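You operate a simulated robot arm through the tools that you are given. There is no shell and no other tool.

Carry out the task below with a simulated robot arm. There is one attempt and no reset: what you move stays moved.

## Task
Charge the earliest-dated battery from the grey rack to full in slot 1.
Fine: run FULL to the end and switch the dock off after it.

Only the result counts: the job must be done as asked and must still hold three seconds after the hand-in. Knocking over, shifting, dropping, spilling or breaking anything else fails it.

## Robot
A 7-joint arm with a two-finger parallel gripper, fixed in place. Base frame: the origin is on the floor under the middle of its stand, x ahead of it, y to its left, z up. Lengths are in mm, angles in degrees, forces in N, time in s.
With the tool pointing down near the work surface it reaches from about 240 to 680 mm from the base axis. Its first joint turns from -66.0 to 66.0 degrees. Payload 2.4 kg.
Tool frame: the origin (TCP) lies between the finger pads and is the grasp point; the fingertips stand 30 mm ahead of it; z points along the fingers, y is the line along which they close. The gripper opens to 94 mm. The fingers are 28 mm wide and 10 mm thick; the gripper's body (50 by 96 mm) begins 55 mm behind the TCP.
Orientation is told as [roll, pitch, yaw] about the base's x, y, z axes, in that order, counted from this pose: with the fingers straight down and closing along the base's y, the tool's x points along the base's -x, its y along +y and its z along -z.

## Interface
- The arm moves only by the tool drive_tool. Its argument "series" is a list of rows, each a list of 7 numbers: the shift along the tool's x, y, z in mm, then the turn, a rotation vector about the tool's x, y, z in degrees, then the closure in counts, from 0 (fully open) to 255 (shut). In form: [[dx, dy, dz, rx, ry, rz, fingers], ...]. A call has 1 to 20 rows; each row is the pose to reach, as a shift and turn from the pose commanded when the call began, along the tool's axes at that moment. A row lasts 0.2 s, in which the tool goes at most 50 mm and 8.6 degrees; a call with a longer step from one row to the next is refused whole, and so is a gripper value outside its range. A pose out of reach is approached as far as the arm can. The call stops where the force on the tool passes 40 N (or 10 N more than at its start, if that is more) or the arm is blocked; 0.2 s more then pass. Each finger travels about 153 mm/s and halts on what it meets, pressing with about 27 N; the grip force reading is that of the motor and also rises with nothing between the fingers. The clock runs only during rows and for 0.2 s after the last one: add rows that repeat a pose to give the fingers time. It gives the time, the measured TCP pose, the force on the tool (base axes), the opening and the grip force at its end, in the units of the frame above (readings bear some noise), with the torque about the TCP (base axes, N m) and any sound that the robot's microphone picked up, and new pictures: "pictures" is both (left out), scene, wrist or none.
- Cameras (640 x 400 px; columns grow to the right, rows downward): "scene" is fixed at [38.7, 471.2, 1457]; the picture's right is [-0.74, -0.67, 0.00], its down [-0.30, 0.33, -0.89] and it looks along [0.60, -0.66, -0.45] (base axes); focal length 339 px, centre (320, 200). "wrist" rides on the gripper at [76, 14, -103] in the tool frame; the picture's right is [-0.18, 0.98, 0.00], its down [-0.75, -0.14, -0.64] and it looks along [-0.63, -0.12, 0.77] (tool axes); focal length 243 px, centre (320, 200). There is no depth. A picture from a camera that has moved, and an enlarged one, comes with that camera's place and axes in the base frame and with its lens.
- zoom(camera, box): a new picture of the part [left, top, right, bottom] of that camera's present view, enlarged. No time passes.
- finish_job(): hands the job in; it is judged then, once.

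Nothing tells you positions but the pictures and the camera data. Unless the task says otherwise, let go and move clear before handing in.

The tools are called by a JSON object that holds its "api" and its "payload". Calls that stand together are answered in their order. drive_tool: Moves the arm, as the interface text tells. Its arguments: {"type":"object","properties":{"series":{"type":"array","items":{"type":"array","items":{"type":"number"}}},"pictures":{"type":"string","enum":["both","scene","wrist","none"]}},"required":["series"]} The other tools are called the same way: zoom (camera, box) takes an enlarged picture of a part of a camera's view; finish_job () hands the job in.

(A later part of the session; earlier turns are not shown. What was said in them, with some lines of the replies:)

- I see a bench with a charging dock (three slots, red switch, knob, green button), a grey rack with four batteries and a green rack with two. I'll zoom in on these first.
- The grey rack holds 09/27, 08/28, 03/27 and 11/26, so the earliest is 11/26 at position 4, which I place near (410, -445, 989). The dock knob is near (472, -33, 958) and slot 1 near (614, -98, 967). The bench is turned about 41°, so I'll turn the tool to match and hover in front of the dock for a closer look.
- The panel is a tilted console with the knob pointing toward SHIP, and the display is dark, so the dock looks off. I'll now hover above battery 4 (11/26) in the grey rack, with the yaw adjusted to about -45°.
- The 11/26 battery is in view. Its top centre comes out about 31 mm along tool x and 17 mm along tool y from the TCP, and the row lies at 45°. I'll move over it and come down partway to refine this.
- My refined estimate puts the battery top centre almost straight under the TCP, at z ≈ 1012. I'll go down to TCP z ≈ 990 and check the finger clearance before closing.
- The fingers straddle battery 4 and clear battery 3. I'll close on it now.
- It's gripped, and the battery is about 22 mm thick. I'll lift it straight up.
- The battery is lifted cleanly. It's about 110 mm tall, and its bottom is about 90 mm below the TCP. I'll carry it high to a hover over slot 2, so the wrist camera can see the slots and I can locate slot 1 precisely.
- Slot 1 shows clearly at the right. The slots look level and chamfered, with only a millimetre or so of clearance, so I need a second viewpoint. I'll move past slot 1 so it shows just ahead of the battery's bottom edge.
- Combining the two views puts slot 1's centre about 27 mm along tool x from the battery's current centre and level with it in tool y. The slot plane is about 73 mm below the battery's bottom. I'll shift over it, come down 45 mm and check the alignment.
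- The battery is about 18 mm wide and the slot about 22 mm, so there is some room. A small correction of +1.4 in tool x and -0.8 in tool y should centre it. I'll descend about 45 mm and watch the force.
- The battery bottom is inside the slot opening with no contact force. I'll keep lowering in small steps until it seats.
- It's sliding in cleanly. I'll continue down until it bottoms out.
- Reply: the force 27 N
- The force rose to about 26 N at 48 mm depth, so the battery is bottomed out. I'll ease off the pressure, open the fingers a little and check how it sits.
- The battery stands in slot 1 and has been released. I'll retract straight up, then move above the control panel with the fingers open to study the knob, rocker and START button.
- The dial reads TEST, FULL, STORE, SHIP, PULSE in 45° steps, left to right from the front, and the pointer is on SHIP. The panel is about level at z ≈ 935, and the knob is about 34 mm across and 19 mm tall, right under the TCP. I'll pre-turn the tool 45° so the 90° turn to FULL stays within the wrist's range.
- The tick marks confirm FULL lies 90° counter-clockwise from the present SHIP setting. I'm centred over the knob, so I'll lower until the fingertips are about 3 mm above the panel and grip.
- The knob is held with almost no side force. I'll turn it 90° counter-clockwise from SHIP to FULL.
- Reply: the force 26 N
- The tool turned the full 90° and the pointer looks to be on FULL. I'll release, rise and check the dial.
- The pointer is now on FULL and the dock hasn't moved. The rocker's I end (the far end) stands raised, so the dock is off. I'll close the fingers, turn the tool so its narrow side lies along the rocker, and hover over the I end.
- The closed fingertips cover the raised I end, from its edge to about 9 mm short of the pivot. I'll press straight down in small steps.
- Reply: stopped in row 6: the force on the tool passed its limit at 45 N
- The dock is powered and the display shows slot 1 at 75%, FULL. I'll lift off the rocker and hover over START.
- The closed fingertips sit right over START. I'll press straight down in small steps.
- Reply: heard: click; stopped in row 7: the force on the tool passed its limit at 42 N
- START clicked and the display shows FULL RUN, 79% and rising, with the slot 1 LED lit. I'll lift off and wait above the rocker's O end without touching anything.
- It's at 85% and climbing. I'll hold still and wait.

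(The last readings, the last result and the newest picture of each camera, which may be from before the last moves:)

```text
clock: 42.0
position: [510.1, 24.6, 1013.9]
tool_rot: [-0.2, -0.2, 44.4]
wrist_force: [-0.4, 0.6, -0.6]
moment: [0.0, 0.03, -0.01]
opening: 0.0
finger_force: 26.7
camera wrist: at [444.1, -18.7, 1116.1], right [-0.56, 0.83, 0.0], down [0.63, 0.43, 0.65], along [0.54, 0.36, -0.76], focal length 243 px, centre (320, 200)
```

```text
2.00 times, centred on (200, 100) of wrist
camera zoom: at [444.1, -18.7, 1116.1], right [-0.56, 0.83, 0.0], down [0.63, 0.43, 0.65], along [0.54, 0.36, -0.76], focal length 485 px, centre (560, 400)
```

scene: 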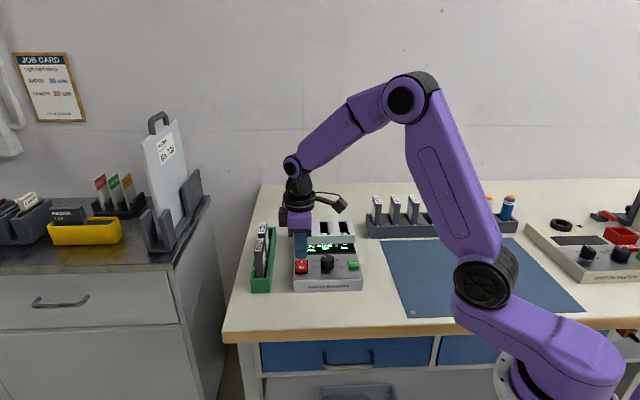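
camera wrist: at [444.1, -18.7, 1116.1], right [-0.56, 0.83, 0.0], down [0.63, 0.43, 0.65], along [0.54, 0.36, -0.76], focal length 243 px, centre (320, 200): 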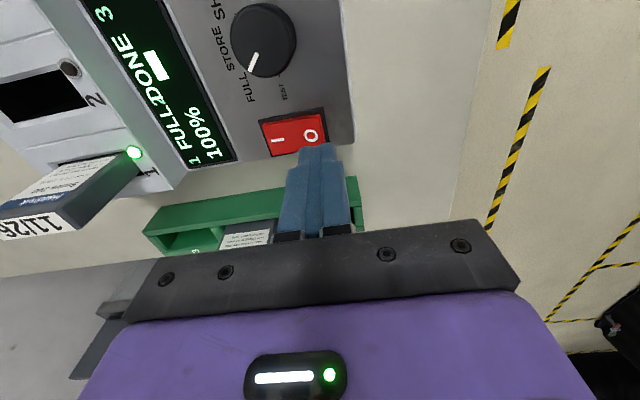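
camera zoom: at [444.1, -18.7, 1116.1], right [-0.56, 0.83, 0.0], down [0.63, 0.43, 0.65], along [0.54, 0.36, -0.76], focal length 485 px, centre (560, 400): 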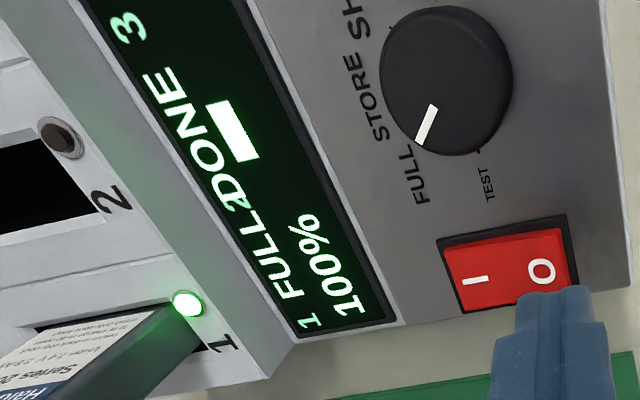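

The display reads FULL DONE 100% with a green LED, so the run has ended. I'll now press the rocker's O end straight down to switch the dock off.

{"api": "drive_tool", "payload": {"series": [[0, 0, 15, 0, 0, 0, 255], [0, 0, 25, 0, 0, 0, 255], [0, 0, 32, 0, 0, 0, 255], [0, 0, 35, 0, 0, 0, 255], [0, 0, 37, 0, 0, 0, 255], [0, 0, 39, 0, 0, 0, 255], [0, 0, 41, 0, 0, 0, 255]], "pictures": "both"}}

{"api": "zoom", "payload": {"camera": "scene", "box": [270, 200, 370, 300]}}

```text
clock: 43.6
position: [510.1, 25.6, 974.9]
tool_rot: [-0.3, -0.4, 44.3]
wrist_force: [-11.2, -1.0, 40.0]
moment: [-0.44, 0.17, -0.11]
opening: 0.0
finger_force: 27.0
camera wrist: at [444.0, -18.4, 1077.5], right [-0.55, 0.83, -0.01], down [0.63, 0.43, 0.65], along [0.54, 0.36, -0.76], focal length 243 px, centre (320, 200)
```

scene: 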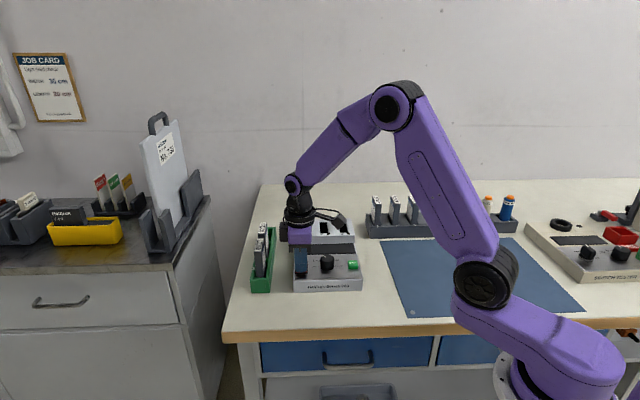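
wrist: 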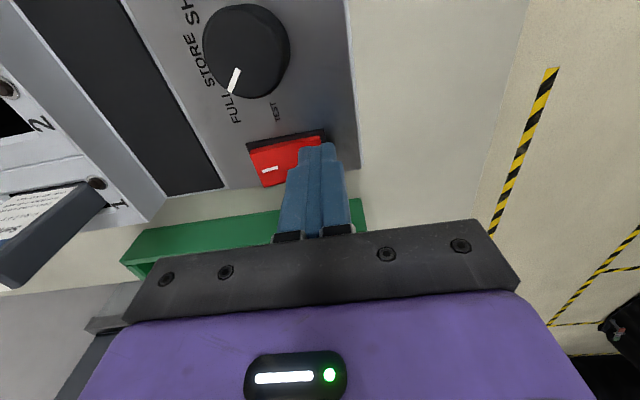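

```text
4.00 times, centred on (320, 250) of scene
camera zoom: at [37.7, 471.2, 1457.1], right [-0.74, -0.67, 0.0], down [-0.3, 0.33, -0.89], along [0.6, -0.66, -0.45], focal length 1357 px, centre (320, 0)
```

zoom: 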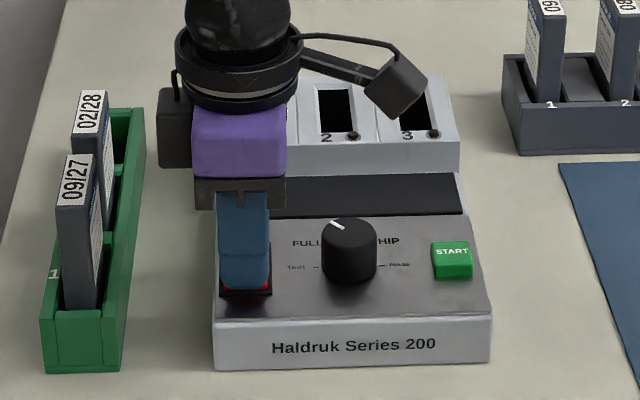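

The display is dark, so the dock is off. I'll lift straight off the rocker and retreat well above the bench.

{"api": "drive_tool", "payload": {"series": [[0, 0, -10, 0, 0, 0, 255], [0, 0, -40, 0, 0, 0, 255], [0, 0, -80, 0, 0, 0, 255], [0, 0, -120, 0, 0, 0, 255], [40, 0, -150, 0, 0, 0, 255], [80, 0, -170, 0, 0, 0, 255], [110, 0, -180, 0, 0, 0, 255], [110, 0, -180, 0, 0, 0, 255]], "pictures": "both"}}

{"api": "zoom", "payload": {"camera": "scene", "box": [240, 190, 380, 300]}}

{"api": "zoom", "payload": {"camera": "scene", "box": [360, 185, 450, 245]}}

```text
clock: 45.4
position: [429.1, -51.2, 1151.2]
tool_rot: [-0.2, -0.2, 44.5]
wrist_force: [0.1, -0.5, 0.3]
moment: [-0.02, -0.01, 0.03]
opening: 0.1
finger_force: 26.6
camera wrist: at [364.1, -94.3, 1254.1], right [-0.56, 0.83, 0.0], down [0.63, 0.43, 0.64], along [0.54, 0.36, -0.76], focal length 243 px, centre (320, 200)
```

scene: 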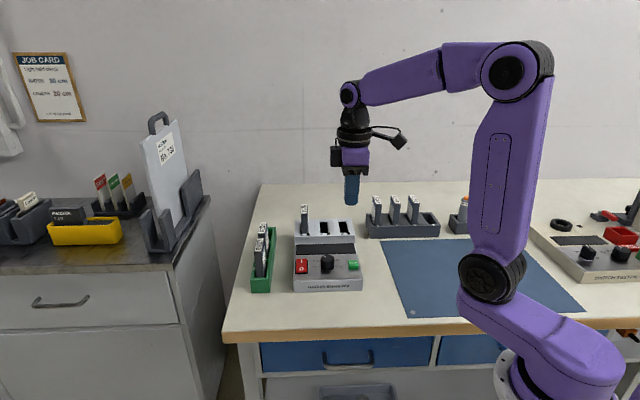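
wrist: 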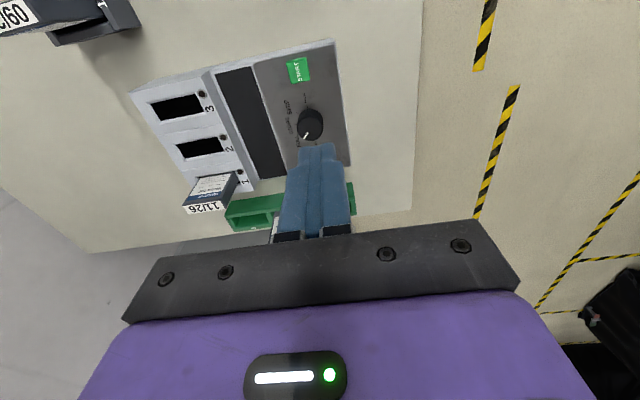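

```text
3.64 times, centred on (310, 245) of scene
camera zoom: at [38.7, 471.2, 1457.0], right [-0.74, -0.67, 0.0], down [-0.3, 0.33, -0.89], along [0.6, -0.66, -0.45], focal length 1234 px, centre (356, 36)
```

zoom: 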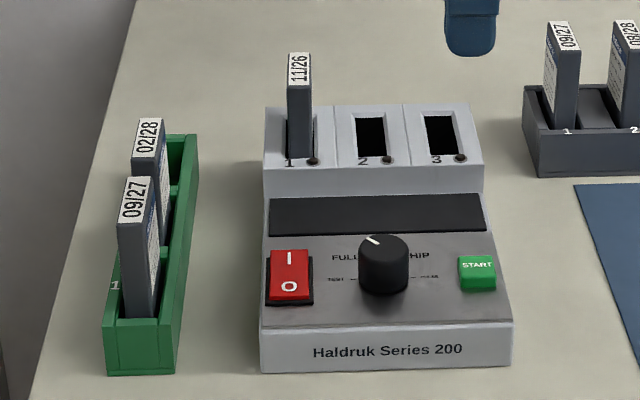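

```text
6.67 times, centred on (405, 215) of scene
camera zoom: at [38.7, 471.2, 1457.0], right [-0.74, -0.67, 0.0], down [-0.3, 0.33, -0.89], along [0.6, -0.66, -0.45], focal length 2262 px, centre (-247, 100)
```

zoom: 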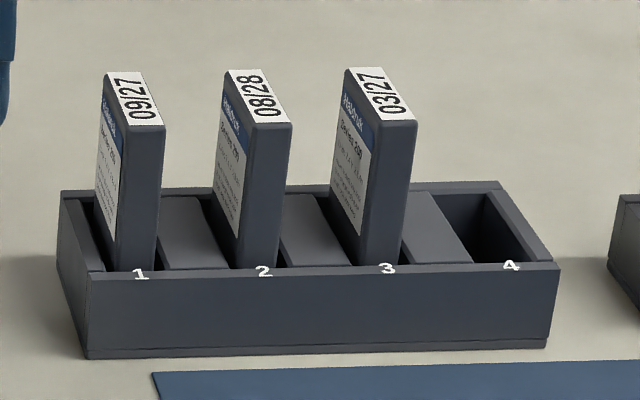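

The dock is off, its rocker back on O, and the charged 11/26 battery stands in slot 1. The other batteries and the dock haven't moved and the arm is clear, so I'm handing the job in.

{"api": "finish_job", "payload": {}}

```text
The job is handed in.
```

The 11/26 battery, the earliest-dated one in the grey rack, is charged to full and standing in slot 1. The dock is switched off.

- **Battery:** the rack held 09/27, 08/28, 03/27 and 11/26. I moved the 11/26 one from position 4 to slot 1, where the display showed it at 75%.
- **Charge:** I turned the dial from SHIP to FULL, switched the dock on and pressed START. The run went to the end, and the display read FULL DONE 100% with a green light on slot 1.
- **Finish:** I then pressed the rocker back to O, and the display went dark. In the last pictures the dock and the other batteries were where they started and the arm was clear.

The job has been handed in, but I got no verdict back.
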